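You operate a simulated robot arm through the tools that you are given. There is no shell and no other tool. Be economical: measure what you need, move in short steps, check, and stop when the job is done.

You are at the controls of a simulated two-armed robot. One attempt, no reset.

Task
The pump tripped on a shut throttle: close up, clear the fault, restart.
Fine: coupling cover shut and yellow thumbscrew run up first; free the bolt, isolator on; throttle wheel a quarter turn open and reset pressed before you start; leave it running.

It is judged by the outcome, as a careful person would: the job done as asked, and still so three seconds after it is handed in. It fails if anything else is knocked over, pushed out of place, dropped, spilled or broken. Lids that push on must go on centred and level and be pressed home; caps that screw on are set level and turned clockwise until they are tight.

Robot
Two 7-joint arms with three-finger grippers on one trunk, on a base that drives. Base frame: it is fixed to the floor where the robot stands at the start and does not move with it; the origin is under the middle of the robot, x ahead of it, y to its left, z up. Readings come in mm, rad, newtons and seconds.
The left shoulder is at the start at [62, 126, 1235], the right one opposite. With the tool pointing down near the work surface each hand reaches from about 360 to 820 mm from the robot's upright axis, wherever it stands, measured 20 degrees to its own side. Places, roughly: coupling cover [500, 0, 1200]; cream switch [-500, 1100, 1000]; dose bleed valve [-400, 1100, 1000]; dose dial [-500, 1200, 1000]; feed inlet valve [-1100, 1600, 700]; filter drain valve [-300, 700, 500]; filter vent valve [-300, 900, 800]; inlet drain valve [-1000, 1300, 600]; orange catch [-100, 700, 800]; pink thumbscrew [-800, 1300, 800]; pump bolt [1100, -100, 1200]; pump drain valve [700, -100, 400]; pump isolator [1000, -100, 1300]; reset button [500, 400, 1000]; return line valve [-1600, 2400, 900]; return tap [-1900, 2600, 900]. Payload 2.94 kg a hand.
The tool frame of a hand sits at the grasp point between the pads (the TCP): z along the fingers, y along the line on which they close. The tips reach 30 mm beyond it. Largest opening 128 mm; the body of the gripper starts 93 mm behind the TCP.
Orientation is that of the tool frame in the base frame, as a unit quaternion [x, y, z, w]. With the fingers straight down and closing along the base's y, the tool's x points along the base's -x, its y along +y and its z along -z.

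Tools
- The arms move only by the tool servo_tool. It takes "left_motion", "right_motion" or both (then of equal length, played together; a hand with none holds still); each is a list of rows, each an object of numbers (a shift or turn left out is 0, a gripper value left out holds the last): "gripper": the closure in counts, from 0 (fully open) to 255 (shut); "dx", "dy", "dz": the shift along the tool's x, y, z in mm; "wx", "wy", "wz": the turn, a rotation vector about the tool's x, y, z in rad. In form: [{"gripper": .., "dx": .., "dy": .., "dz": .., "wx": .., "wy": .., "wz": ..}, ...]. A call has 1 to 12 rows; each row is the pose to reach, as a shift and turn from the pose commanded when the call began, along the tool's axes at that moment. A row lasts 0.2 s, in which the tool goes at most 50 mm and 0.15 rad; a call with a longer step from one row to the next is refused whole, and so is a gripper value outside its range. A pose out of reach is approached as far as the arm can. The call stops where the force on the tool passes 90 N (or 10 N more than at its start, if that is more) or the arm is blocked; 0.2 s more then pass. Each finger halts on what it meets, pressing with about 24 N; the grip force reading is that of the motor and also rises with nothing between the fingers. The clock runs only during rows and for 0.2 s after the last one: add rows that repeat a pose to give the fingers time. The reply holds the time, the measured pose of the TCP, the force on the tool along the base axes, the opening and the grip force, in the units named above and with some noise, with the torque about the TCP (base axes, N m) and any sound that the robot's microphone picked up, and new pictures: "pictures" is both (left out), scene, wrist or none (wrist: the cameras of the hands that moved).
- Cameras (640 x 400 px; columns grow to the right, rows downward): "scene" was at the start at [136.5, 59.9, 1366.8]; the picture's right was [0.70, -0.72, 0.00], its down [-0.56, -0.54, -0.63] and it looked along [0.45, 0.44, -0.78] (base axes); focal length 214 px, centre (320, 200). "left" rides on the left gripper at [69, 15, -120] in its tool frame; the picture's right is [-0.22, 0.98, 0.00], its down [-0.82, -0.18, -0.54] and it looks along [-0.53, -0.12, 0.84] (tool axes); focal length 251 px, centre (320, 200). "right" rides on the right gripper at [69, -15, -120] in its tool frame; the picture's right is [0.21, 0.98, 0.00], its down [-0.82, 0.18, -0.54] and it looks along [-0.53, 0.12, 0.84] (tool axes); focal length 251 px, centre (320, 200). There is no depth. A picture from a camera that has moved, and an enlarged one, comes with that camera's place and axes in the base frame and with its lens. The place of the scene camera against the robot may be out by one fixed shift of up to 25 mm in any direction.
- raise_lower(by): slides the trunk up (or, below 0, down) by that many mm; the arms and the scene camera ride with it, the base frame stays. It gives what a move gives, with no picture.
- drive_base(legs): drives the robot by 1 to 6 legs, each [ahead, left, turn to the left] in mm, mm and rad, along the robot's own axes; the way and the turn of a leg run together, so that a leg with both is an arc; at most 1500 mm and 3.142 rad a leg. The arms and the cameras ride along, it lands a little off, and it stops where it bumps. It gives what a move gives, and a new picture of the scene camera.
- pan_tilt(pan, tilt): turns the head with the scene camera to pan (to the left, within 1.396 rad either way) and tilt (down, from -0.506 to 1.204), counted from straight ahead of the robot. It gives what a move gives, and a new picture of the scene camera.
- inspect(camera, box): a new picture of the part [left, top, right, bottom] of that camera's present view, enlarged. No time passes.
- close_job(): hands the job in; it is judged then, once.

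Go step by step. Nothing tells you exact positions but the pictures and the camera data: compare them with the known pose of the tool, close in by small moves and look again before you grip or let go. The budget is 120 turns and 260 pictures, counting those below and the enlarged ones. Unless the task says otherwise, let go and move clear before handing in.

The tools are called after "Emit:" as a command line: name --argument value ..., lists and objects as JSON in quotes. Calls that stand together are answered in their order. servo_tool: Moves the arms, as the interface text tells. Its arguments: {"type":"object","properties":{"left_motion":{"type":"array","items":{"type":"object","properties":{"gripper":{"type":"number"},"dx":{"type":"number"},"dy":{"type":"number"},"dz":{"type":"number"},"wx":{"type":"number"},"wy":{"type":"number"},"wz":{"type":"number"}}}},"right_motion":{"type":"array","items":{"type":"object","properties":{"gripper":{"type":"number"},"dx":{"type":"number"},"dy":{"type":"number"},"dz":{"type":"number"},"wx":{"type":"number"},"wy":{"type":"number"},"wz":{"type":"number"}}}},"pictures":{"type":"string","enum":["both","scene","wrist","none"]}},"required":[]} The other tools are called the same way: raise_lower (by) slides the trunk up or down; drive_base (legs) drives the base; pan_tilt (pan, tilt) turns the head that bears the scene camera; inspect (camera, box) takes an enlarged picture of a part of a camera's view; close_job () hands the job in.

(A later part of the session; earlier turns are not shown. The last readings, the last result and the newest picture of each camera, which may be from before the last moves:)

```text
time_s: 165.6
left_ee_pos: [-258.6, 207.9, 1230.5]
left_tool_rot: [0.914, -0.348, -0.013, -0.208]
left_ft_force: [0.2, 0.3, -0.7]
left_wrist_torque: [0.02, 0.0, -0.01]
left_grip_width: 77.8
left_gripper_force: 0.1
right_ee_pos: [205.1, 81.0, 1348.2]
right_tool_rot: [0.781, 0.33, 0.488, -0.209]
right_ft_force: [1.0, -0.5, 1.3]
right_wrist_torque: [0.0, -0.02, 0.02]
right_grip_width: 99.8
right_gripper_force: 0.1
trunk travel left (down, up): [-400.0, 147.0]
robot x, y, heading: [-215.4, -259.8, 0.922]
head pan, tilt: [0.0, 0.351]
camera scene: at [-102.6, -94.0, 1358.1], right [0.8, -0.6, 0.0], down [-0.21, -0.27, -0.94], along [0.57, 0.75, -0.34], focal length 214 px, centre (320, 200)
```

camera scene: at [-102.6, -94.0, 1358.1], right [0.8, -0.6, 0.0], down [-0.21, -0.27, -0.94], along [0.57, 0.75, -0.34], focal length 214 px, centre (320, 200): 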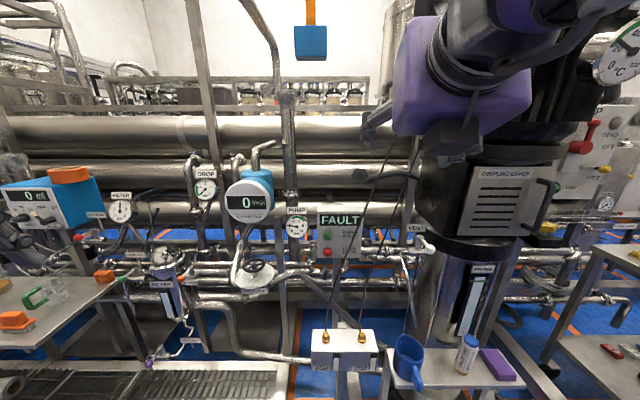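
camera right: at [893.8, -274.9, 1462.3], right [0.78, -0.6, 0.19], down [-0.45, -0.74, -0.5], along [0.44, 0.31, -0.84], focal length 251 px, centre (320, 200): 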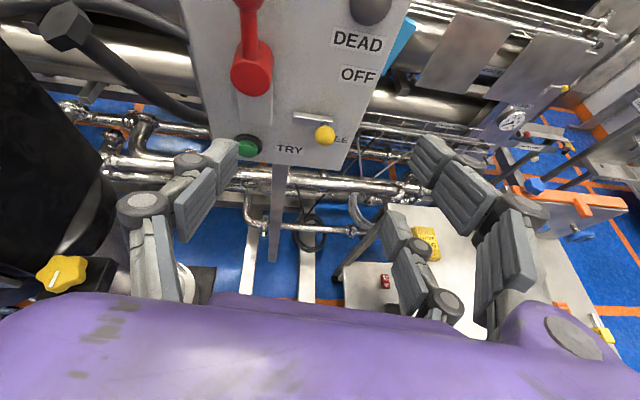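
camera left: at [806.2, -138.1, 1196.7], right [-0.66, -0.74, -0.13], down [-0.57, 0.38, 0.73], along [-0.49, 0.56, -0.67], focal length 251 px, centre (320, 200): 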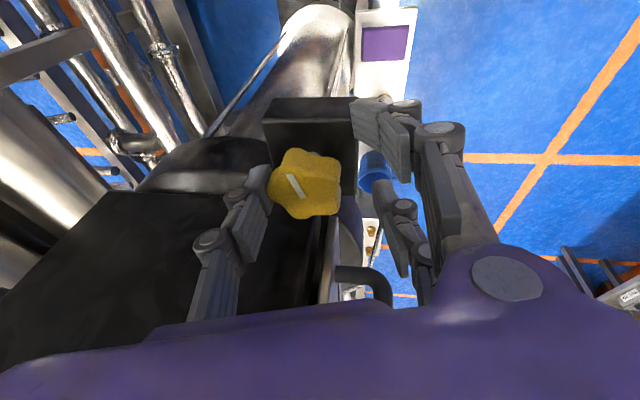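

The panel reads FAULT. I enlarge the throttle and panel.

Emit:
inspect --camera "scene" --box '[200, 230, 320, 310]'

Emit:
inspect --camera "scene" --box '[290, 190, 450, 290]'

```text
5.00 times, centred on (260, 270) of scene
camera zoom: at [-102.6, -94.0, 1358.1], right [0.8, -0.6, 0.0], down [-0.21, -0.27, -0.94], along [0.57, 0.75, -0.34], focal length 1072 px, centre (620, -150)
```

zoom: 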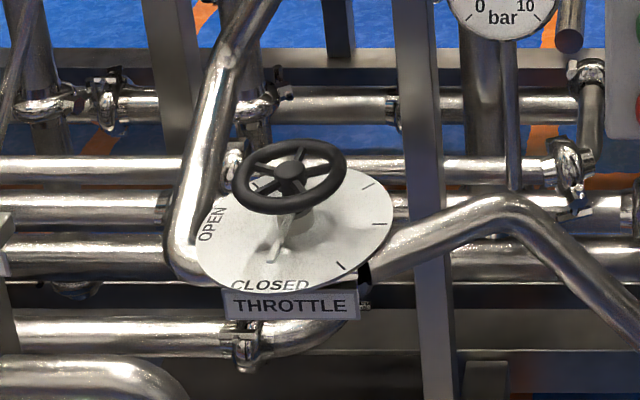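

```text
4.00 times, centred on (370, 240) of scene
camera zoom: at [-102.6, -94.0, 1358.1], right [0.8, -0.6, 0.0], down [-0.21, -0.27, -0.94], along [0.57, 0.75, -0.34], focal length 858 px, centre (120, 40)
```

zoom: 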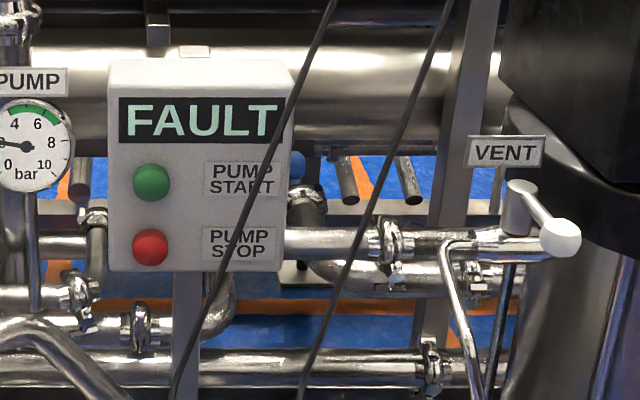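

Throttle: black wheel at about (121, 634, 822), pointer at CLOSED, scale running counter-clockwise to OPEN. I'll hook the left hand's single finger inside the rim at the near side and carry it a quarter turn counter-clockwise. First I move the base.

Emit:
drive_base --legs '[[246, 71, 0]]'

Emit:
inspect --camera "left" --box '[0, 0, 640, 400]'

```text
time_s: 167.5
left_ee_pos: [-158.3, 457.1, 1230.6]
left_tool_rot: [0.914, -0.348, -0.014, -0.209]
left_ft_force: [0.4, 1.5, -0.1]
left_wrist_torque: [0.04, 0.0, 0.01]
left_grip_width: 77.7
left_gripper_force: 0.1
right_ee_pos: [304.5, 330.2, 1348.0]
right_tool_rot: [0.781, 0.33, 0.487, -0.209]
right_ft_force: [-0.2, 0.2, -0.5]
right_wrist_torque: [-0.01, -0.03, -0.04]
right_grip_width: 100.1
right_gripper_force: 0.0
trunk travel left (down, up): [-400.0, 147.0]
robot x, y, heading: [-119.6, -10.7, 0.919]
head pan, tilt: [0.0, 0.351]
camera scene: at [-2.4, 154.8, 1358.2], right [0.8, -0.6, 0.0], down [-0.21, -0.27, -0.94], along [0.57, 0.75, -0.34], focal length 214 px, centre (320, 200)
```

scene: 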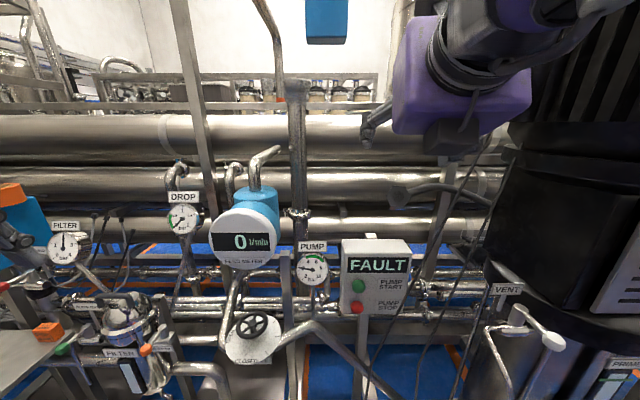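

```text
1.00 times, centred on (320, 200) of left (not enlarged: the box is as wide or as high as the picture)
camera zoom: at [-130.6, 357.5, 1322.1], right [-0.79, -0.52, -0.33], down [-0.57, 0.43, 0.7], along [-0.22, 0.74, -0.64], focal length 251 px, centre (320, 200)
```

zoom: 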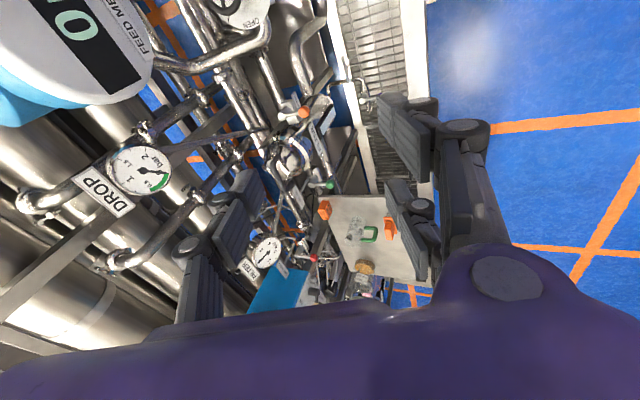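

I bring the left hand over in front of the wheel, fingers narrowed to about 50 mm.

Emit:
servo_tool --left_motion '[{"dx": 24, "dy": -25, "dz": 24, "gripper": 150}, {"dx": 48, "dy": -50, "dz": 48}, {"dx": 72, "dy": -76, "dz": 72}, {"dx": 96, "dy": -101, "dz": 97}, {"dx": 120, "dy": -126, "dz": 121}, {"dx": 143, "dy": -152, "dz": 145}, {"dx": 150, "dy": -137, "dz": 182}, {"dx": 157, "dy": -122, "dz": 218}, {"dx": 164, "dy": -107, "dz": 255}, {"dx": 171, "dy": -92, "dz": 292}]' --pictures "both"

```text
time_s: 169.7
left_ee_pos: [63.6, 524.0, 969.1]
left_tool_rot: [0.914, -0.347, -0.013, -0.207]
left_ft_force: [-0.1, 0.3, -0.2]
left_wrist_torque: [-0.05, 0.04, 0.01]
left_grip_width: 52.6
left_gripper_force: 0.1
right_ee_pos: [305.2, 329.1, 1347.6]
right_tool_rot: [0.782, 0.33, 0.487, -0.208]
right_ft_force: [-0.1, 1.4, 0.1]
right_wrist_torque: [0.02, 0.01, -0.04]
right_grip_width: 99.7
right_gripper_force: 0.0
trunk travel left (down, up): [-400.0, 147.0]
robot x, y, heading: [-116.2, -12.5, 0.928]
head pan, tilt: [0.0, 0.351]
camera scene: at [-2.3, 156.2, 1357.9], right [0.8, -0.6, 0.0], down [-0.21, -0.27, -0.94], along [0.57, 0.75, -0.34], focal length 214 px, centre (320, 200)
camera left: at [91.1, 425.3, 1060.3], right [-0.79, -0.52, -0.33], down [-0.57, 0.43, 0.7], along [-0.22, 0.74, -0.64], focal length 251 px, centre (320, 200)
```

scene: 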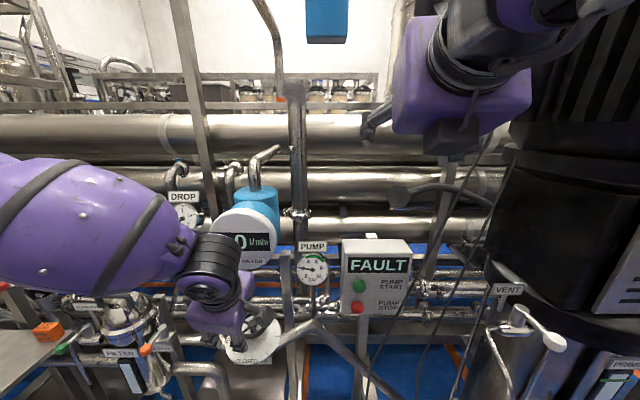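
left: 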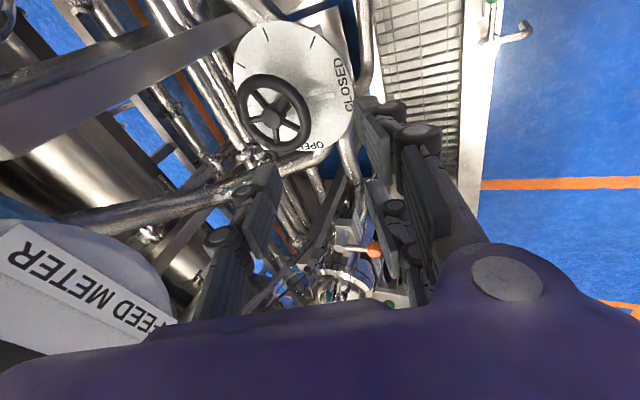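

Very good view of the dial: CLOSED toward me, ticks running counter-clockwise, OPEN at 270°. I enlarge the wheel to see the spokes.

Emit:
inspect --camera "left" --box '[210, 10, 370, 110]'

Emit:
inspect --camera "left" --box '[210, 50, 370, 190]'

```text
4.00 times, centred on (290, 60) of left
camera zoom: at [91.1, 425.3, 1060.3], right [-0.79, -0.52, -0.33], down [-0.57, 0.43, 0.7], along [-0.22, 0.74, -0.64], focal length 1006 px, centre (440, 760)
```

zoom: 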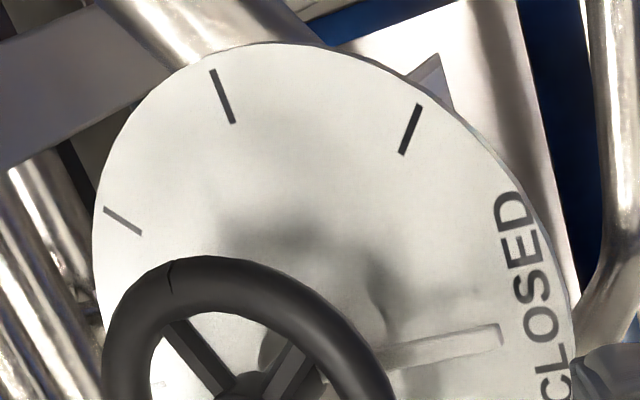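

```text
2.86 times, centred on (290, 120) of left
camera zoom: at [91.1, 425.3, 1060.3], right [-0.79, -0.52, -0.33], down [-0.57, 0.43, 0.7], along [-0.22, 0.74, -0.64], focal length 718 px, centre (406, 429)
```

zoom: 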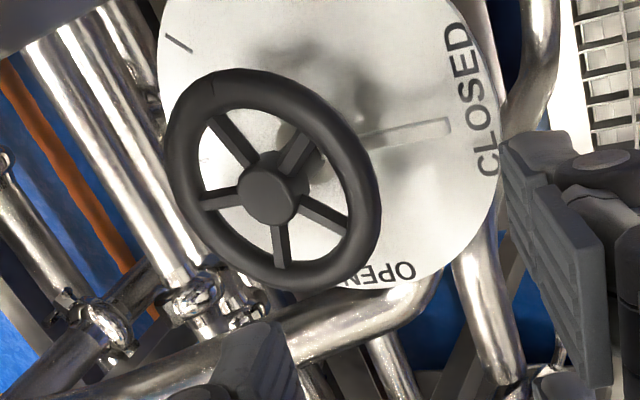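

The hole facing me lies just over the pointer; my single finger goes in there. I lower to just above the wheel and check.

Emit:
servo_tool --left_motion '[{"dx": -2, "dy": -10, "dz": 35}, {"dx": -5, "dy": -22, "dz": 80}, {"dx": -1, "dy": -14, "dz": 100}, {"dx": 5, "dy": 0, "dz": 135}]' --pictures "wrist"

Emit:
inspect --camera "left" --box '[160, 60, 420, 240]'

```text
time_s: 170.7
left_ee_pos: [89.8, 577.7, 857.6]
left_tool_rot: [0.911, -0.348, -0.007, -0.22]
left_ft_force: [10.5, 8.4, 39.3]
left_wrist_torque: [1.02, -1.3, -0.14]
left_grip_width: 81.6
left_gripper_force: 19.4
left hand out of reach, approached as far as the arm can: row 4
right_ee_pos: [305.0, 327.1, 1350.6]
right_tool_rot: [0.78, 0.33, 0.489, -0.211]
right_ft_force: [0.5, -1.2, 0.3]
right_wrist_torque: [-0.02, -0.01, -0.02]
right_grip_width: 100.0
right_gripper_force: 0.2
trunk travel left (down, up): [-400.0, 147.0]
robot x, y, heading: [-117.0, -12.0, 0.919]
head pan, tilt: [0.0, 0.351]
camera left: at [114.6, 477.5, 948.9], right [-0.79, -0.51, -0.35], down [-0.58, 0.42, 0.69], along [-0.21, 0.75, -0.63], focal length 251 px, centre (320, 200)
```

left: 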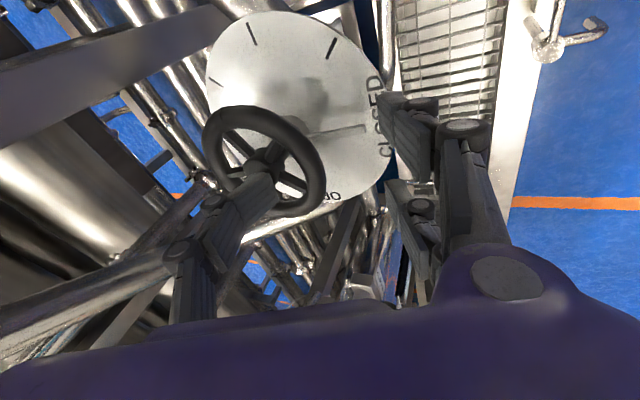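

```text
2.22 times, centred on (290, 150) of left
camera zoom: at [114.6, 477.5, 948.9], right [-0.79, -0.51, -0.35], down [-0.58, 0.42, 0.69], along [-0.21, 0.75, -0.63], focal length 559 px, centre (387, 311)
```

zoom: 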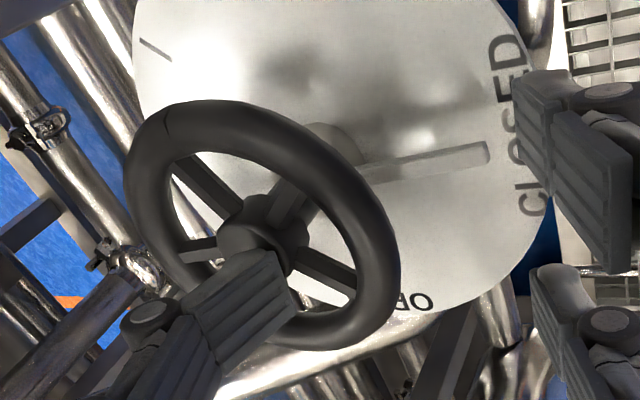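

The wheel is nearer and higher than I took it: about (123, 602, 848); my finger rests on it. I lift off, lower the trunk for reach, and look again.

Emit:
servo_tool --left_motion '[{"dz": -40}, {"dz": -85, "dy": 5}, {"dz": -125, "dy": 10}, {"dz": -125, "dy": 10, "gripper": 150}]' --pictures "none"

Emit:
raise_lower --by -60

Emit:
inspect --camera "left" --box '[100, 0, 500, 250]'

```text
time_s: 171.7
left_ee_pos: [57.8, 520.0, 956.4]
left_tool_rot: [0.915, -0.347, -0.015, -0.207]
left_ft_force: [0.3, 0.8, 0.2]
left_wrist_torque: [-0.01, 0.05, -0.02]
left_grip_width: 52.8
left_gripper_force: 0.1
right_ee_pos: [305.2, 331.2, 1347.8]
right_tool_rot: [0.781, 0.33, 0.487, -0.209]
right_ft_force: [-0.3, -0.1, 0.0]
right_wrist_torque: [0.0, -0.05, -0.03]
right_grip_width: 99.8
right_gripper_force: 0.0
trunk travel left (down, up): [-400.0, 147.0]
robot x, y, heading: [-117.3, -12.3, 0.924]
head pan, tilt: [0.0, 0.351]
```

```text
time_s: 172.7
left_ee_pos: [59.9, 518.6, 898.5]
left_tool_rot: [0.914, -0.348, -0.013, -0.209]
left_ft_force: [-0.4, -0.6, 0.0]
left_wrist_torque: [-0.01, 0.0, -0.02]
left_grip_width: 52.6
left_gripper_force: 0.0
right_ee_pos: [305.4, 329.9, 1287.5]
right_tool_rot: [0.781, 0.33, 0.487, -0.209]
right_ft_force: [0.2, 0.0, -0.4]
right_wrist_torque: [-0.02, -0.05, 0.03]
right_grip_width: 99.9
right_gripper_force: 0.1
trunk travel left (down, up): [-340.0, 207.0]
robot x, y, heading: [-117.5, -12.8, 0.924]
head pan, tilt: [0.0, 0.351]
```

```text
1.60 times, centred on (300, 125) of left
camera zoom: at [87.6, 419.7, 989.9], right [-0.79, -0.52, -0.33], down [-0.57, 0.43, 0.7], along [-0.22, 0.74, -0.64], focal length 402 px, centre (352, 320)
```

zoom: 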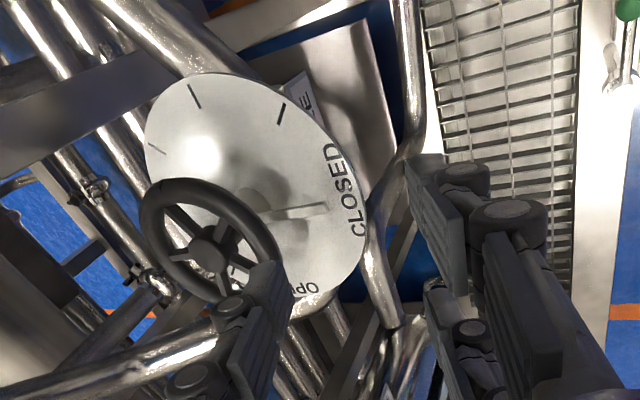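

Consistent now: wheel at (123, 602, 850). I place the finger just above the near hole and check.

Emit:
servo_tool --left_motion '[{"dx": 1, "dy": -18, "dz": 16}, {"dx": 2, "dy": -35, "dz": 33}]' --pictures "none"

Emit:
inspect --camera "left" --box '[160, 60, 420, 240]'

```text
time_s: 173.3
left_ee_pos: [87.2, 554.9, 881.1]
left_tool_rot: [0.914, -0.347, -0.013, -0.208]
left_ft_force: [0.3, -0.2, 0.3]
left_wrist_torque: [-0.04, 0.0, -0.02]
left_grip_width: 52.7
left_gripper_force: 0.1
right_ee_pos: [305.4, 329.8, 1287.3]
right_tool_rot: [0.781, 0.33, 0.487, -0.208]
right_ft_force: [0.0, 0.8, 0.5]
right_wrist_torque: [0.01, 0.0, -0.04]
right_grip_width: 99.8
right_gripper_force: 0.0
trunk travel left (down, up): [-340.0, 207.0]
robot x, y, heading: [-119.2, -14.1, 0.927]
head pan, tilt: [0.0, 0.351]
```

```text
2.22 times, centred on (290, 150) of left
camera zoom: at [114.8, 456.4, 971.7], right [-0.79, -0.52, -0.33], down [-0.57, 0.43, 0.7], along [-0.22, 0.74, -0.64], focal length 559 px, centre (387, 311)
```

zoom: 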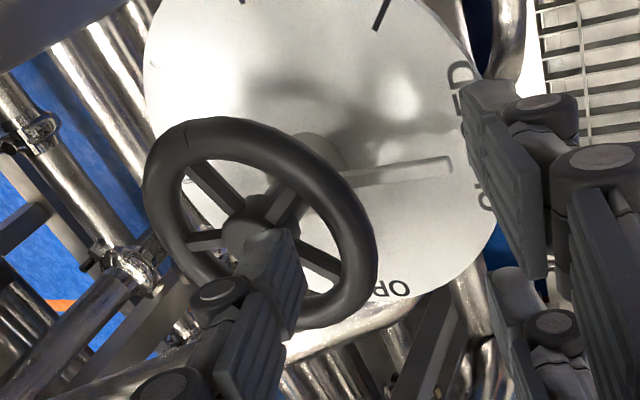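

My finger is too wide for the spoke gaps, so I'll grip the whole wheel across its 78 mm diameter and turn the hand. I lift off and re-orient the hand, opened wide, leaning back under the feed meter.

Emit:
servo_tool --left_motion '[{"dx": -12, "dy": -4, "dz": -25, "wx": 0.02, "wz": 0.07}, {"dx": -24, "dy": -8, "dz": -47, "wx": 0.062, "wz": 0.2, "gripper": 36}, {"dx": -36, "dy": -12, "dz": -47, "wx": 0.105, "wz": 0.34}, {"dx": -36, "dy": -12, "dz": -47, "wx": 0.147, "wz": 0.48}, {"dx": -36, "dy": -12, "dz": -47, "wx": 0.19, "wz": 0.62}, {"dx": -36, "dy": -12, "dz": -47, "wx": 0.233, "wz": 0.76}, {"dx": -36, "dy": -12, "dz": -47, "wx": 0.276, "wz": 0.9}, {"dx": -36, "dy": -12, "dz": -47, "wx": 0.319, "wz": 1.04}, {"dx": -36, "dy": -12, "dz": -47, "wx": 0.362, "wz": 1.18}, {"dx": -36, "dy": -12, "dz": -47, "wx": 0.405, "wz": 1.32}, {"dx": -36, "dy": -12, "dz": -47, "wx": 0.448, "wz": 1.46}, {"dx": -36, "dy": -12, "dz": -47, "wx": 0.49, "wz": 1.6}]' --pictures "both"

```text
time_s: 175.9
left_ee_pos: [62.4, 565.9, 934.2]
left_tool_rot: [-0.32, 0.885, 0.081, 0.328]
left_ft_force: [0.5, 0.3, 0.2]
left_wrist_torque: [0.02, 0.02, 0.0]
left_grip_width: 110.1
left_gripper_force: 0.0
right_ee_pos: [303.9, 329.7, 1288.2]
right_tool_rot: [0.78, 0.331, 0.487, -0.21]
right_ft_force: [0.1, -1.2, 0.8]
right_wrist_torque: [0.0, 0.02, -0.01]
right_grip_width: 100.0
right_gripper_force: 0.0
trunk travel left (down, up): [-340.0, 207.0]
robot x, y, heading: [-116.4, -15.8, 0.921]
head pan, tilt: [0.0, 0.351]
camera scene: at [6.9, 167.7, 1297.5], right [0.8, -0.6, 0.0], down [-0.21, -0.27, -0.94], along [0.57, 0.75, -0.34], focal length 214 px, centre (320, 200)
camera left: at [-50.7, 502.4, 981.1], right [-0.48, 0.87, 0.07], down [0.3, 0.09, 0.95], along [0.82, 0.48, -0.31], focal length 251 px, centre (320, 200)
```

scene: 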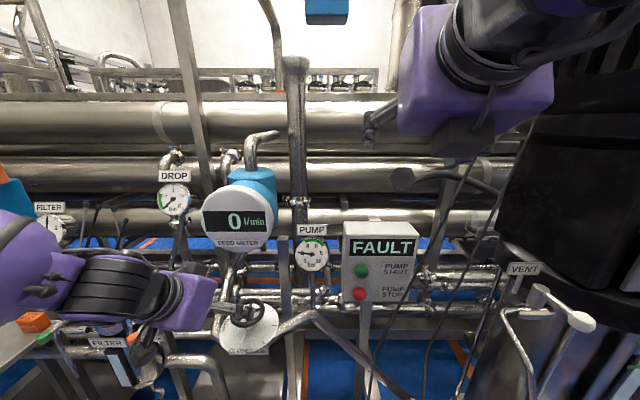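
left: 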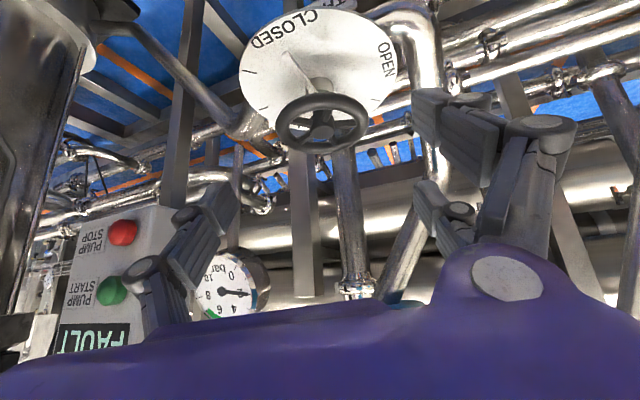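

The wheel sits dead ahead between the fingers; best fix is (123, 612, 837). I advance in two steps, opening about 96 mm.

Emit:
servo_tool --left_motion '[{"dx": 1, "dy": 2, "dz": 30, "gripper": 62}, {"dx": 2, "dy": 4, "dz": 60}, {"dx": 3, "dy": 5, "dz": 85}, {"dx": 3, "dy": 5, "dz": 105}]' --pictures "wrist"

```text
time_s: 176.9
left_ee_pos: [114.3, 606.5, 850.3]
left_tool_rot: [-0.32, 0.885, 0.081, 0.329]
left_ft_force: [0.3, -0.5, -0.8]
left_wrist_torque: [-0.01, 0.0, -0.02]
left_grip_width: 96.9
left_gripper_force: 0.1
right_ee_pos: [305.3, 329.7, 1287.5]
right_tool_rot: [0.781, 0.331, 0.486, -0.209]
right_ft_force: [0.5, -0.1, 0.0]
right_wrist_torque: [-0.01, 0.02, 0.01]
right_grip_width: 99.5
right_gripper_force: 0.1
trunk travel left (down, up): [-340.0, 207.0]
robot x, y, heading: [-116.7, -16.4, 0.922]
head pan, tilt: [0.0, 0.351]
camera left: at [0.0, 541.6, 897.7], right [-0.48, 0.87, 0.07], down [0.3, 0.09, 0.95], along [0.82, 0.48, -0.31], focal length 251 px, centre (320, 200)
```

left: 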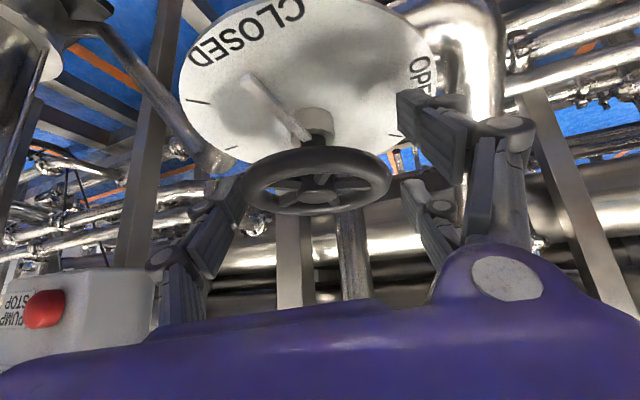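

Centred with no contact. I close on the rim.

Emit:
servo_tool --left_motion '[{"gripper": 120, "dz": 4}, {"gripper": 200, "dz": 4}, {"gripper": 255, "dz": 4}, {"gripper": 255, "dz": 4}]' --pictures "wrist"

```text
time_s: 177.9
left_ee_pos: [118.1, 604.8, 848.9]
left_tool_rot: [-0.319, 0.885, 0.08, 0.329]
left_ft_force: [4.5, -14.7, 7.3]
left_wrist_torque: [-0.42, -0.7, -0.1]
left_grip_width: 80.1
left_gripper_force: 45.0
right_ee_pos: [305.9, 326.7, 1289.3]
right_tool_rot: [0.781, 0.331, 0.486, -0.21]
right_ft_force: [-0.4, -0.1, 0.6]
right_wrist_torque: [0.02, 0.03, 0.0]
right_grip_width: 99.6
right_gripper_force: 0.0
trunk travel left (down, up): [-340.0, 207.0]
robot x, y, heading: [-115.0, -15.2, 0.922]
head pan, tilt: [0.0, 0.351]
camera left: at [3.4, 540.6, 896.5], right [-0.48, 0.88, 0.07], down [0.3, 0.09, 0.95], along [0.83, 0.48, -0.3], focal length 251 px, centre (320, 200)
```

left: 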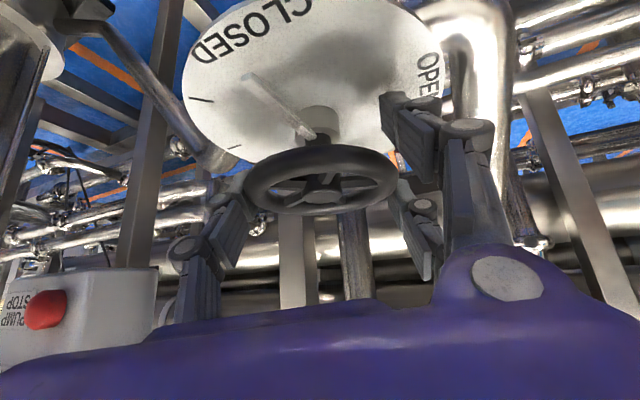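

Gripped across the rim (80 mm). I turn counter-clockwise 0.8 rad about the wheel's axis.

Emit:
servo_tool --left_motion '[{"wx": -0.084, "wy": -0.009, "wz": -0.103, "dy": -1}, {"wx": -0.168, "wy": -0.018, "wz": -0.206, "dx": -1, "dy": -2, "dz": 1}, {"wx": -0.253, "wy": -0.027, "wz": -0.308, "dx": -1, "dy": -3, "dz": 1}, {"wx": -0.337, "wy": -0.036, "wz": -0.411, "dx": -2, "dy": -4, "dz": 2}, {"wx": -0.421, "wy": -0.045, "wz": -0.514, "dx": -3, "dy": -5, "dz": 3}, {"wx": -0.506, "wy": -0.054, "wz": -0.617, "dx": -3, "dy": -5, "dz": 3}]' --pictures "both"

```text
time_s: 179.3
left_ee_pos: [121.0, 604.0, 848.0]
left_tool_rot: [-0.592, 0.73, 0.185, 0.286]
left_ft_force: [-7.2, -18.9, 17.5]
left_wrist_torque: [-0.33, 0.2, 0.04]
left_grip_width: 79.9
left_gripper_force: 45.1
left hand out of reach, approached as far as the arm can: row 6
right_ee_pos: [304.7, 327.0, 1289.6]
right_tool_rot: [0.781, 0.329, 0.489, -0.209]
right_ft_force: [-0.1, -0.4, -0.4]
right_wrist_torque: [-0.01, -0.02, 0.02]
right_grip_width: 99.7
right_gripper_force: 0.0
trunk travel left (down, up): [-340.0, 207.0]
robot x, y, heading: [-114.5, -13.1, 0.925]
head pan, tilt: [0.0, 0.351]
camera scene: at [5.7, 163.9, 1298.2], right [0.8, -0.6, 0.0], down [-0.21, -0.27, -0.94], along [0.57, 0.75, -0.34], focal length 214 px, centre (320, 200)
camera left: at [72.5, 483.6, 895.3], right [-0.92, 0.39, 0.07], down [0.18, 0.25, 0.95], along [0.35, 0.89, -0.3], focal length 251 px, centre (320, 200)
```

scene: 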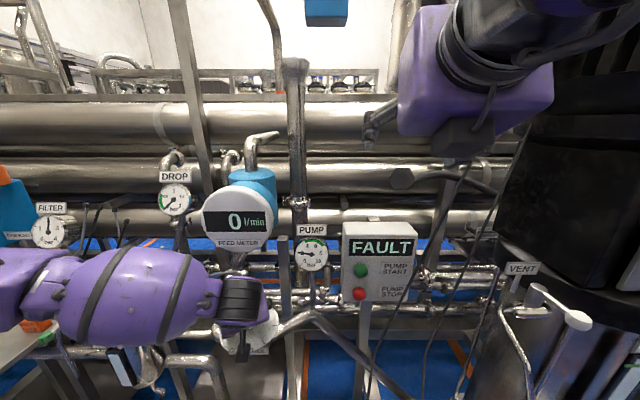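
left: 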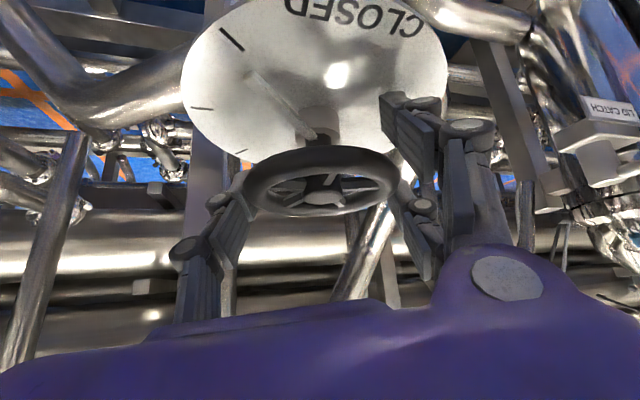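

The wheel followed: the pointer is at about the 45° tick. I open, swing back and re-grip.

Emit:
servo_tool --left_motion '[{"gripper": 66}, {"gripper": 66}, {"wx": 0.083, "wy": 0.009, "wz": 0.1, "dy": 1}, {"wx": 0.166, "wy": 0.018, "wz": 0.2, "dy": 2}, {"wx": 0.249, "wy": 0.027, "wz": 0.3, "dy": 3}, {"wx": 0.332, "wy": 0.036, "wz": 0.4, "dy": 4}, {"wx": 0.415, "wy": 0.045, "wz": 0.5, "dy": 5}, {"wx": 0.497, "wy": 0.054, "wz": 0.597, "dy": 6}, {"wx": 0.497, "wy": 0.054, "wz": 0.597, "dy": 6, "gripper": 160}, {"wx": 0.497, "wy": 0.054, "wz": 0.597, "dy": 6, "gripper": 255}, {"wx": 0.497, "wy": 0.054, "wz": 0.597, "dy": 6, "gripper": 255}]' --pictures "wrist"

Emit:
inspect --camera "left" --box '[150, 0, 470, 220]'

```text
time_s: 181.7
left_ee_pos: [118.0, 605.9, 848.8]
left_tool_rot: [-0.269, 0.901, 0.059, 0.335]
left_ft_force: [7.8, -14.2, 1.3]
left_wrist_torque: [0.16, -0.33, -0.09]
left_grip_width: 81.4
left_gripper_force: 44.9
right_ee_pos: [305.8, 327.6, 1288.2]
right_tool_rot: [0.781, 0.329, 0.488, -0.209]
right_ft_force: [-0.5, -0.5, 0.4]
right_wrist_torque: [-0.01, 0.05, 0.0]
right_grip_width: 99.7
right_gripper_force: 0.0
trunk travel left (down, up): [-340.0, 207.0]
robot x, y, heading: [-116.7, -18.0, 0.921]
head pan, tilt: [0.0, 0.351]
camera left: at [-2.6, 554.4, 894.9], right [-0.38, 0.92, 0.06], down [0.3, 0.06, 0.95], along [0.88, 0.38, -0.3], focal length 251 px, centre (320, 200)
```

left: 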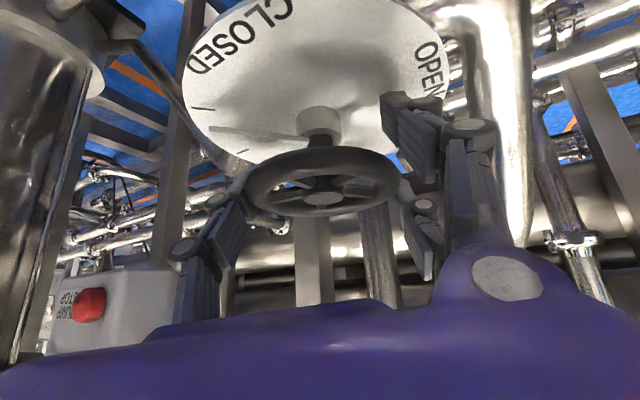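

```text
1.82 times, centred on (310, 110) of left
camera zoom: at [-2.6, 554.4, 894.9], right [-0.38, 0.92, 0.06], down [0.3, 0.06, 0.95], along [0.88, 0.38, -0.3], focal length 457 px, centre (338, 364)
```

zoom: 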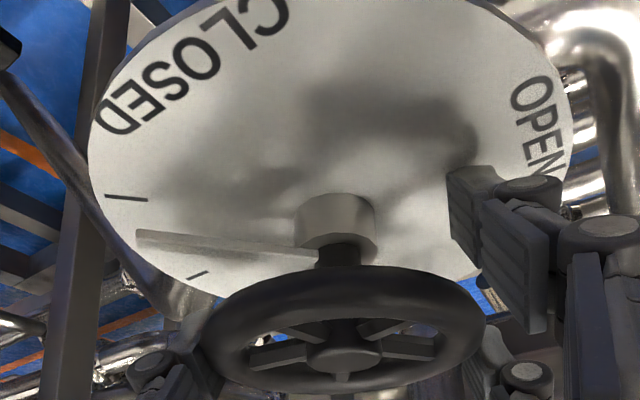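

Pointer now reads somewhere near 55°. I turn about another 0.6 rad and check against the 90° tick.

Emit:
servo_tool --left_motion '[{"wx": -0.076, "wy": -0.009, "wz": -0.092, "dy": -1}, {"wx": -0.152, "wy": -0.018, "wz": -0.185, "dx": -1, "dy": -2, "dz": 1}, {"wx": -0.229, "wy": -0.027, "wz": -0.277, "dx": -1, "dy": -2, "dz": 1}, {"wx": -0.305, "wy": -0.036, "wz": -0.369, "dx": -2, "dy": -3, "dz": 2}, {"wx": -0.381, "wy": -0.044, "wz": -0.461, "dx": -2, "dy": -4, "dz": 2}]' --pictures "wrist"

Emit:
inspect --camera "left" --box '[150, 0, 470, 220]'

```text
time_s: 182.9
left_ee_pos: [122.1, 604.9, 848.9]
left_tool_rot: [-0.525, 0.781, 0.156, 0.301]
left_ft_force: [1.7, -14.0, 6.5]
left_wrist_torque: [0.61, 0.02, 0.02]
left_grip_width: 81.0
left_gripper_force: 45.3
right_ee_pos: [305.0, 327.7, 1289.5]
right_tool_rot: [0.781, 0.329, 0.487, -0.209]
right_ft_force: [0.0, 0.3, -0.3]
right_wrist_torque: [0.03, 0.02, 0.0]
right_grip_width: 99.8
right_gripper_force: 0.0
trunk travel left (down, up): [-340.0, 207.0]
robot x, y, heading: [-117.9, -12.8, 0.928]
head pan, tilt: [0.0, 0.351]
camera left: at [51.9, 495.1, 895.0], right [-0.84, 0.55, 0.07], down [0.22, 0.22, 0.95], along [0.5, 0.81, -0.3], focal length 251 px, centre (320, 200)
```

left: 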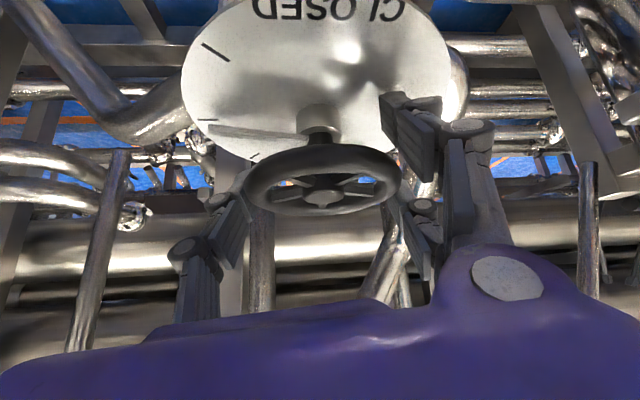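

```text
1.82 times, centred on (310, 110) of left
camera zoom: at [51.9, 495.1, 895.0], right [-0.84, 0.55, 0.07], down [0.22, 0.22, 0.95], along [0.5, 0.81, -0.3], focal length 457 px, centre (338, 364)
```

zoom: 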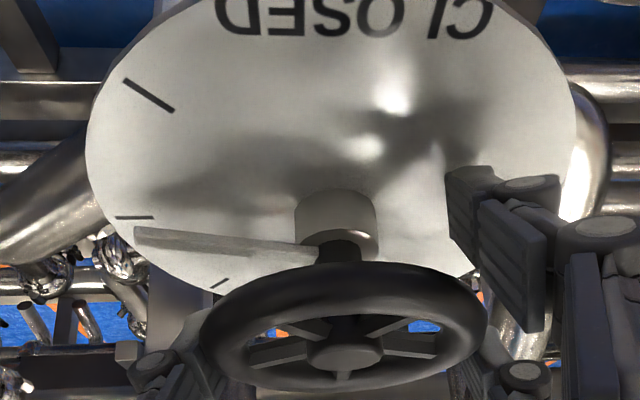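

Allowing for parallax the pointer is at roughly 68°. I open, swing back 0.38 rad, re-grip and turn the remaining 0.37 rad.

Emit:
servo_tool --left_motion '[{"gripper": 66}, {"gripper": 66}, {"wx": 0.08, "wy": 0.009, "wz": 0.098, "dy": 1}, {"wx": 0.16, "wy": 0.018, "wz": 0.195, "dy": 2}, {"wx": 0.241, "wy": 0.027, "wz": 0.293, "dy": 3}, {"wx": 0.241, "wy": 0.027, "wz": 0.293, "dy": 3, "gripper": 160}, {"wx": 0.241, "wy": 0.027, "wz": 0.293, "dy": 3, "gripper": 255}, {"wx": 0.241, "wy": 0.027, "wz": 0.293, "dy": 3, "gripper": 255}, {"wx": 0.16, "wy": 0.018, "wz": 0.195, "dy": 2}, {"wx": 0.08, "wy": 0.009, "wz": 0.098, "dy": 1}, {"wx": 0.0, "wy": 0.0, "wz": 0.0}, {"wx": 0.0, "wy": 0.0, "wz": 0.0}]' --pictures "wrist"

Emit:
inspect --camera "left" --box '[150, 0, 470, 220]'

```text
time_s: 185.5
left_ee_pos: [120.6, 605.1, 847.9]
left_tool_rot: [-0.525, 0.781, 0.156, 0.3]
left_ft_force: [2.1, -11.5, -3.0]
left_wrist_torque: [0.36, 0.08, 0.03]
left_grip_width: 80.2
left_gripper_force: 45.3
right_ee_pos: [306.1, 329.3, 1288.1]
right_tool_rot: [0.781, 0.33, 0.488, -0.21]
right_ft_force: [-0.2, -0.6, 0.7]
right_wrist_torque: [-0.02, 0.03, 0.02]
right_grip_width: 99.7
right_gripper_force: 0.1
trunk travel left (down, up): [-340.0, 207.0]
robot x, y, heading: [-111.7, -12.7, 0.919]
head pan, tilt: [0.0, 0.351]
camera left: at [51.3, 494.7, 893.9], right [-0.83, 0.55, 0.07], down [0.22, 0.22, 0.95], along [0.5, 0.81, -0.3], focal length 251 px, centre (320, 200)
```

left: 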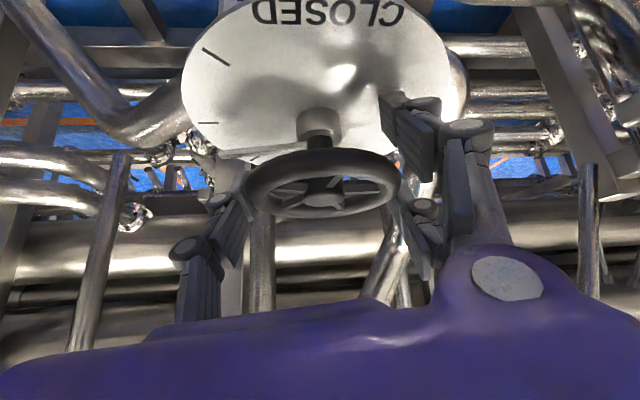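

```text
1.82 times, centred on (310, 110) of left
camera zoom: at [51.3, 494.7, 893.9], right [-0.83, 0.55, 0.07], down [0.22, 0.22, 0.95], along [0.5, 0.81, -0.3], focal length 457 px, centre (338, 364)
```

zoom: 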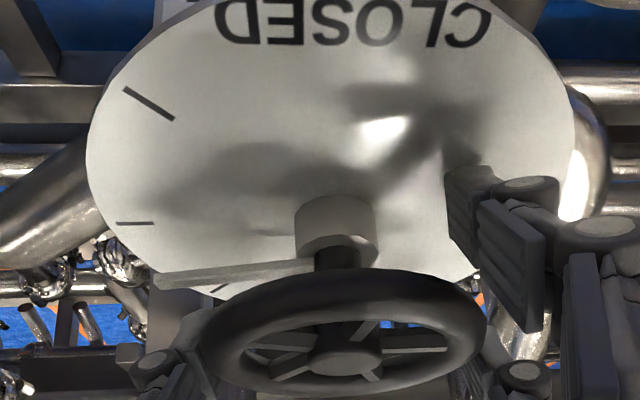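

The pointer is now at the 90° tick within a few degrees. I release, withdraw and raise the left hand, then back off the base.

Emit:
servo_tool --left_motion '[{"gripper": 60}, {"gripper": 60}, {"dz": -45}, {"dz": -90}, {"dz": -130}, {"dz": -165, "dx": -28, "dy": -3}, {"dz": -200, "dx": -57, "dy": -6}, {"dz": -234, "dx": -85, "dy": -10}, {"dz": -269, "dx": -114, "dy": -13}, {"dz": -303, "dx": -142, "dy": -16}, {"dz": -338, "dx": -171, "dy": -19}]' --pictures "wrist"

Emit:
drive_base --legs '[[-200, 0, 0], [0, 0, -0.92]]'

```text
time_s: 187.9
left_ee_pos: [79.8, 530.7, 1217.7]
left_tool_rot: [-0.524, 0.781, 0.156, 0.302]
left_ft_force: [0.7, -0.5, -1.1]
left_wrist_torque: [-0.01, 0.0, -0.02]
left_grip_width: 98.2
left_gripper_force: 0.1
right_ee_pos: [306.0, 329.0, 1288.2]
right_tool_rot: [0.781, 0.329, 0.488, -0.208]
right_ft_force: [0.7, 0.3, 0.0]
right_wrist_torque: [0.0, 0.01, 0.0]
right_grip_width: 99.8
right_gripper_force: 0.1
trunk travel left (down, up): [-340.0, 207.0]
robot x, y, heading: [-117.0, -16.6, 0.925]
head pan, tilt: [0.0, 0.351]
camera left: at [9.3, 420.3, 1264.1], right [-0.83, 0.55, 0.07], down [0.22, 0.22, 0.95], along [0.51, 0.81, -0.3], focal length 251 px, centre (320, 200)
```

left: 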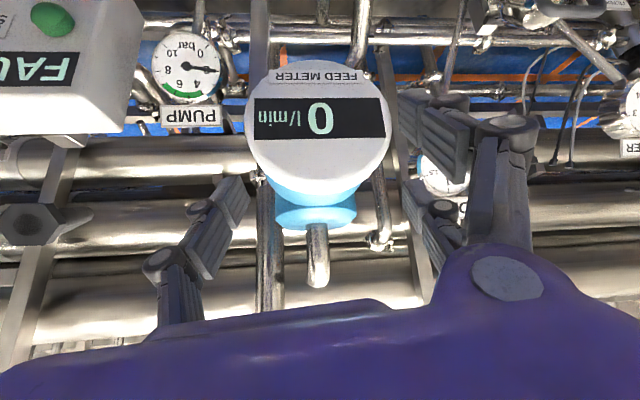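

```text
time_s: 191.9
left_ee_pos: [316.8, 5.9, 1217.0]
left_tool_rot: [-0.125, 0.933, 0.006, 0.339]
left_ft_force: [-0.4, -1.0, 0.0]
left_wrist_torque: [-0.02, 0.0, -0.02]
left_grip_width: 97.8
left_gripper_force: 0.0
right_ee_pos: [293.4, -295.7, 1287.2]
right_tool_rot: [0.846, -0.05, 0.529, 0.029]
right_ft_force: [-0.2, 0.2, -0.3]
right_wrist_torque: [0.0, -0.01, -0.03]
right_grip_width: 99.5
right_gripper_force: 0.1
trunk travel left (down, up): [-340.0, 207.0]
robot x, y, heading: [-232.5, -173.3, 0.003]
head pan, tilt: [0.0, 0.351]
camera scene: at [-25.4, -162.4, 1297.5], right [0.01, -1.0, 0.0], down [-0.34, 0.0, -0.94], along [0.94, 0.01, -0.34], focal length 214 px, centre (320, 200)
```

scene: 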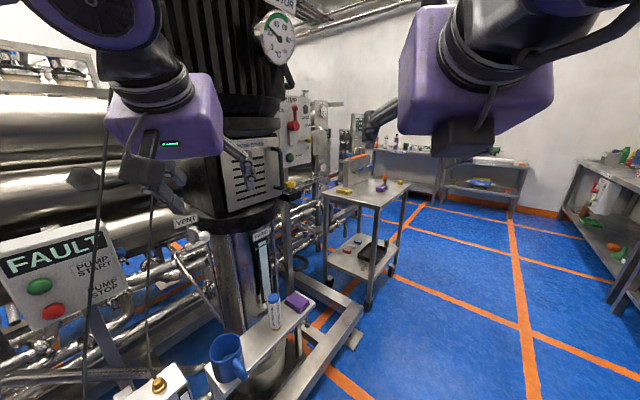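

I back a little, shift the base left to the starting lane, then bring the left hand over to the left and point it down, closed.

Emit:
drive_base --legs '[[-60, 0, 0], [0, 175, 0]]'

Emit:
servo_tool --left_motion '[{"dy": 38, "wy": 0.14, "gripper": 255}, {"dy": 76, "wy": 0.28}, {"dy": 114, "wy": 0.42}, {"dy": 152, "wy": 0.56}, {"dy": 188, "wy": 0.69}]' --pictures "none"

Emit:
drive_base --legs '[[290, 0, 0]]'

Emit:
inspect --camera "left" --box '[0, 0, 640, 400]'

```text
time_s: 194.6
left_ee_pos: [256.8, 177.6, 1217.5]
left_tool_rot: [-0.123, 0.933, 0.006, 0.34]
left_ft_force: [-0.1, 0.5, 0.3]
left_wrist_torque: [0.0, 0.02, -0.02]
left_grip_width: 98.1
left_gripper_force: 0.1
right_ee_pos: [233.0, -123.2, 1287.5]
right_tool_rot: [0.846, -0.052, 0.529, 0.03]
right_ft_force: [0.6, -0.6, 0.0]
right_wrist_torque: [-0.03, 0.01, -0.02]
right_grip_width: 99.9
right_gripper_force: 0.1
trunk travel left (down, up): [-340.0, 207.0]
robot x, y, heading: [-295.9, 4.1, 0.002]
head pan, tilt: [0.0, 0.351]
camera scene: at [-85.7, 12.2, 1297.5], right [0.0, -1.0, 0.0], down [-0.34, 0.0, -0.94], along [0.94, 0.0, -0.34], focal length 214 px, centre (320, 200)
```

scene: 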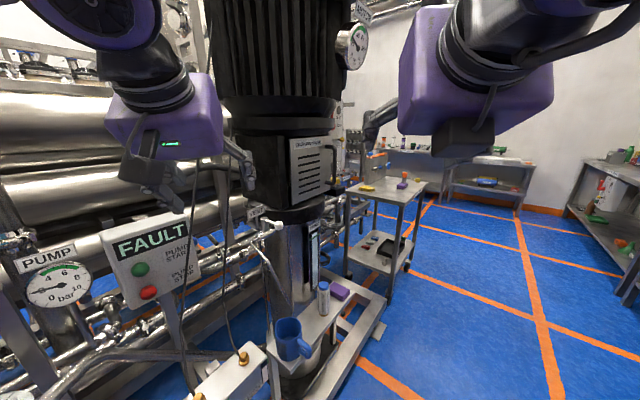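

```text
time_s: 195.8
left_ee_pos: [213.8, 362.4, 1204.5]
left_tool_rot: [-0.117, 0.993, -0.036, 0.002]
left_ft_force: [-0.1, 0.1, -0.1]
left_wrist_torque: [-0.01, 0.0, 0.02]
left_grip_width: 0.0
left_gripper_force: 2.7
right_ee_pos: [233.3, -121.6, 1287.8]
right_tool_rot: [0.847, -0.052, 0.529, 0.03]
right_ft_force: [-0.3, 0.3, 0.8]
right_wrist_torque: [-0.01, -0.02, -0.01]
right_grip_width: 100.0
right_gripper_force: 0.0
trunk travel left (down, up): [-340.0, 207.0]
robot x, y, heading: [-299.0, 5.2, -0.003]
head pan, tilt: [0.0, 0.351]
```

```text
time_s: 197.8
left_ee_pos: [508.8, 362.5, 1204.4]
left_tool_rot: [-0.119, 0.992, -0.035, 0.004]
left_ft_force: [-0.6, 0.3, -0.3]
left_wrist_torque: [-0.02, -0.03, 0.02]
left_grip_width: 0.2
left_gripper_force: 2.7
right_ee_pos: [528.0, -123.2, 1288.2]
right_tool_rot: [0.846, -0.052, 0.53, 0.03]
right_ft_force: [0.3, 0.1, -0.7]
right_wrist_torque: [0.01, -0.03, -0.03]
right_grip_width: 99.9
right_gripper_force: 0.1
trunk travel left (down, up): [-340.0, 207.0]
robot x, y, heading: [2.1, 0.7, 0.004]
head pan, tilt: [0.0, 0.351]
camera scene: at [209.3, 12.9, 1297.5], right [0.0, -1.0, 0.0], down [-0.34, 0.0, -0.94], along [0.94, 0.0, -0.34], focal length 214 px, centre (320, 200)
```

scene: 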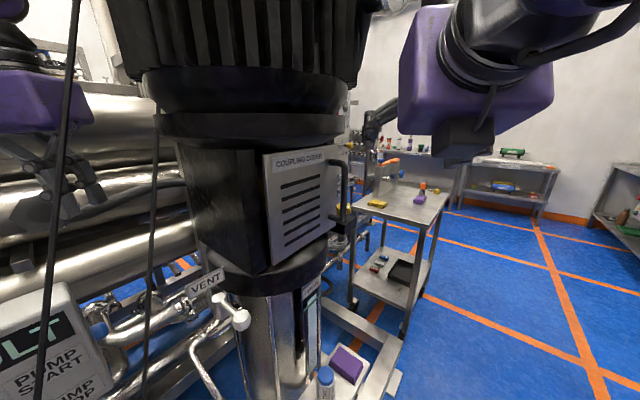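

```text
1.00 times, centred on (320, 200) of left (not enlarged: the box is as wide or as high as the picture)
camera zoom: at [435.3, 370.6, 1322.6], right [-0.02, 1.0, -0.07], down [0.83, 0.06, 0.55], along [0.55, -0.05, -0.83], focal length 251 px, centre (320, 200)
```

zoom: 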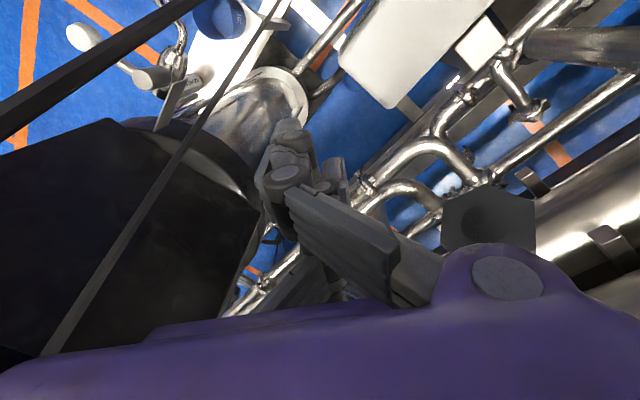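

The panel is visible at the top of the hand's view. I enlarge to find the blue reset knob on its right side.

Emit:
inspect --camera "left" --box '[260, 0, 460, 140]'

Emit:
pan_tilt --pan 0.9 --tilt 0.65

```text
2.86 times, centred on (360, 70) of left
camera zoom: at [435.3, 370.6, 1322.6], right [-0.02, 1.0, -0.07], down [0.83, 0.06, 0.55], along [0.55, -0.05, -0.83], focal length 718 px, centre (206, 571)
```

zoom: 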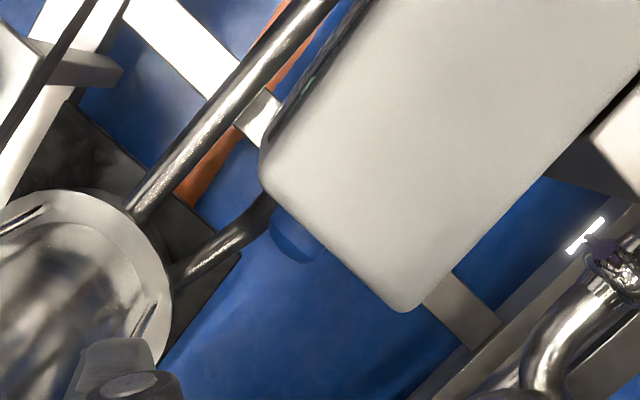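

```text
time_s: 199.0
left_ee_pos: [509.6, 362.8, 1204.3]
left_tool_rot: [-0.119, 0.992, -0.035, 0.004]
left_ft_force: [-0.4, 0.9, -0.5]
left_wrist_torque: [0.0, -0.03, 0.02]
left_grip_width: 0.3
left_gripper_force: 2.8
right_ee_pos: [527.9, -121.7, 1290.1]
right_tool_rot: [0.847, -0.051, 0.529, 0.029]
right_ft_force: [-0.9, 0.4, 0.1]
right_wrist_torque: [0.03, -0.01, -0.02]
right_grip_width: 99.9
right_gripper_force: 0.1
trunk travel left (down, up): [-340.0, 207.0]
robot x, y, heading: [-0.3, 2.8, -0.002]
head pan, tilt: [0.901, 0.649]
camera scene: at [170.2, 80.9, 1270.5], right [0.78, -0.62, 0.0], down [-0.37, -0.47, -0.8], along [0.49, 0.63, -0.6], focal length 214 px, centre (320, 200)
```

scene: 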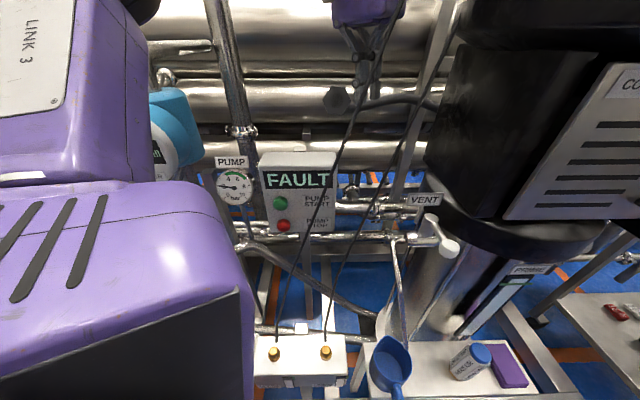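

The blue reset knob is on the panel's right side at about (486, 393, 960). I lower the closed fingers beside it.

Emit:
servo_tool --left_motion '[{"dx": -22, "dy": 0, "dz": 35}, {"dx": -22, "dy": 0, "dz": 75}, {"dx": -22, "dy": 1, "dz": 115}, {"dx": -22, "dy": 1, "dz": 155}, {"dx": -22, "dy": 2, "dz": 192}, {"dx": -22, "dy": 2, "dz": 226}]' --pictures "wrist"

Emit:
inspect --camera "left" --box '[240, 0, 480, 160]'

```text
time_s: 200.4
left_ee_pos: [535.6, 355.1, 979.4]
left_tool_rot: [-0.118, 0.992, -0.036, 0.005]
left_ft_force: [-0.1, 1.0, 0.7]
left_wrist_torque: [-0.03, -0.02, -0.01]
left_grip_width: 0.0
left_gripper_force: 3.1
right_ee_pos: [529.0, -122.0, 1288.1]
right_tool_rot: [0.846, -0.052, 0.53, 0.03]
right_ft_force: [-0.3, -0.6, -0.2]
right_wrist_torque: [0.01, 0.01, 0.0]
right_grip_width: 100.0
right_gripper_force: 0.0
trunk travel left (down, up): [-340.0, 207.0]
robot x, y, heading: [-3.5, 5.7, 0.001]
head pan, tilt: [0.901, 0.649]
camera left: at [461.4, 363.8, 1096.6], right [-0.02, 1.0, -0.07], down [0.83, 0.06, 0.55], along [0.56, -0.05, -0.83], focal length 251 px, centre (320, 200)
```

left: 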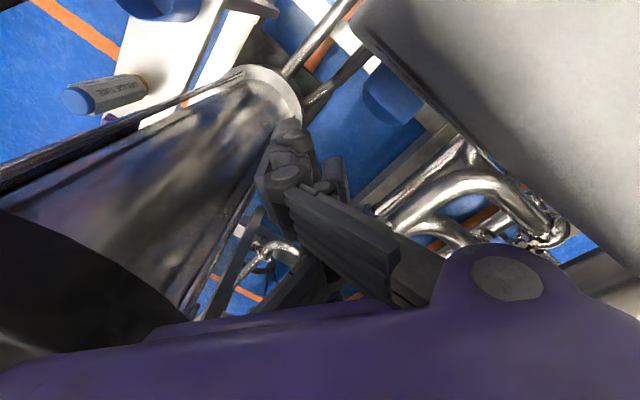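

```text
2.50 times, centred on (360, 80) of left
camera zoom: at [461.4, 363.8, 1096.6], right [-0.02, 1.0, -0.07], down [0.83, 0.06, 0.55], along [0.56, -0.05, -0.83], focal length 629 px, centre (220, 500)
```

zoom: 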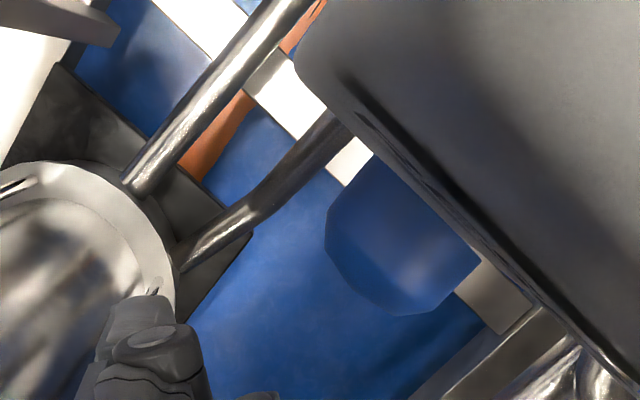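

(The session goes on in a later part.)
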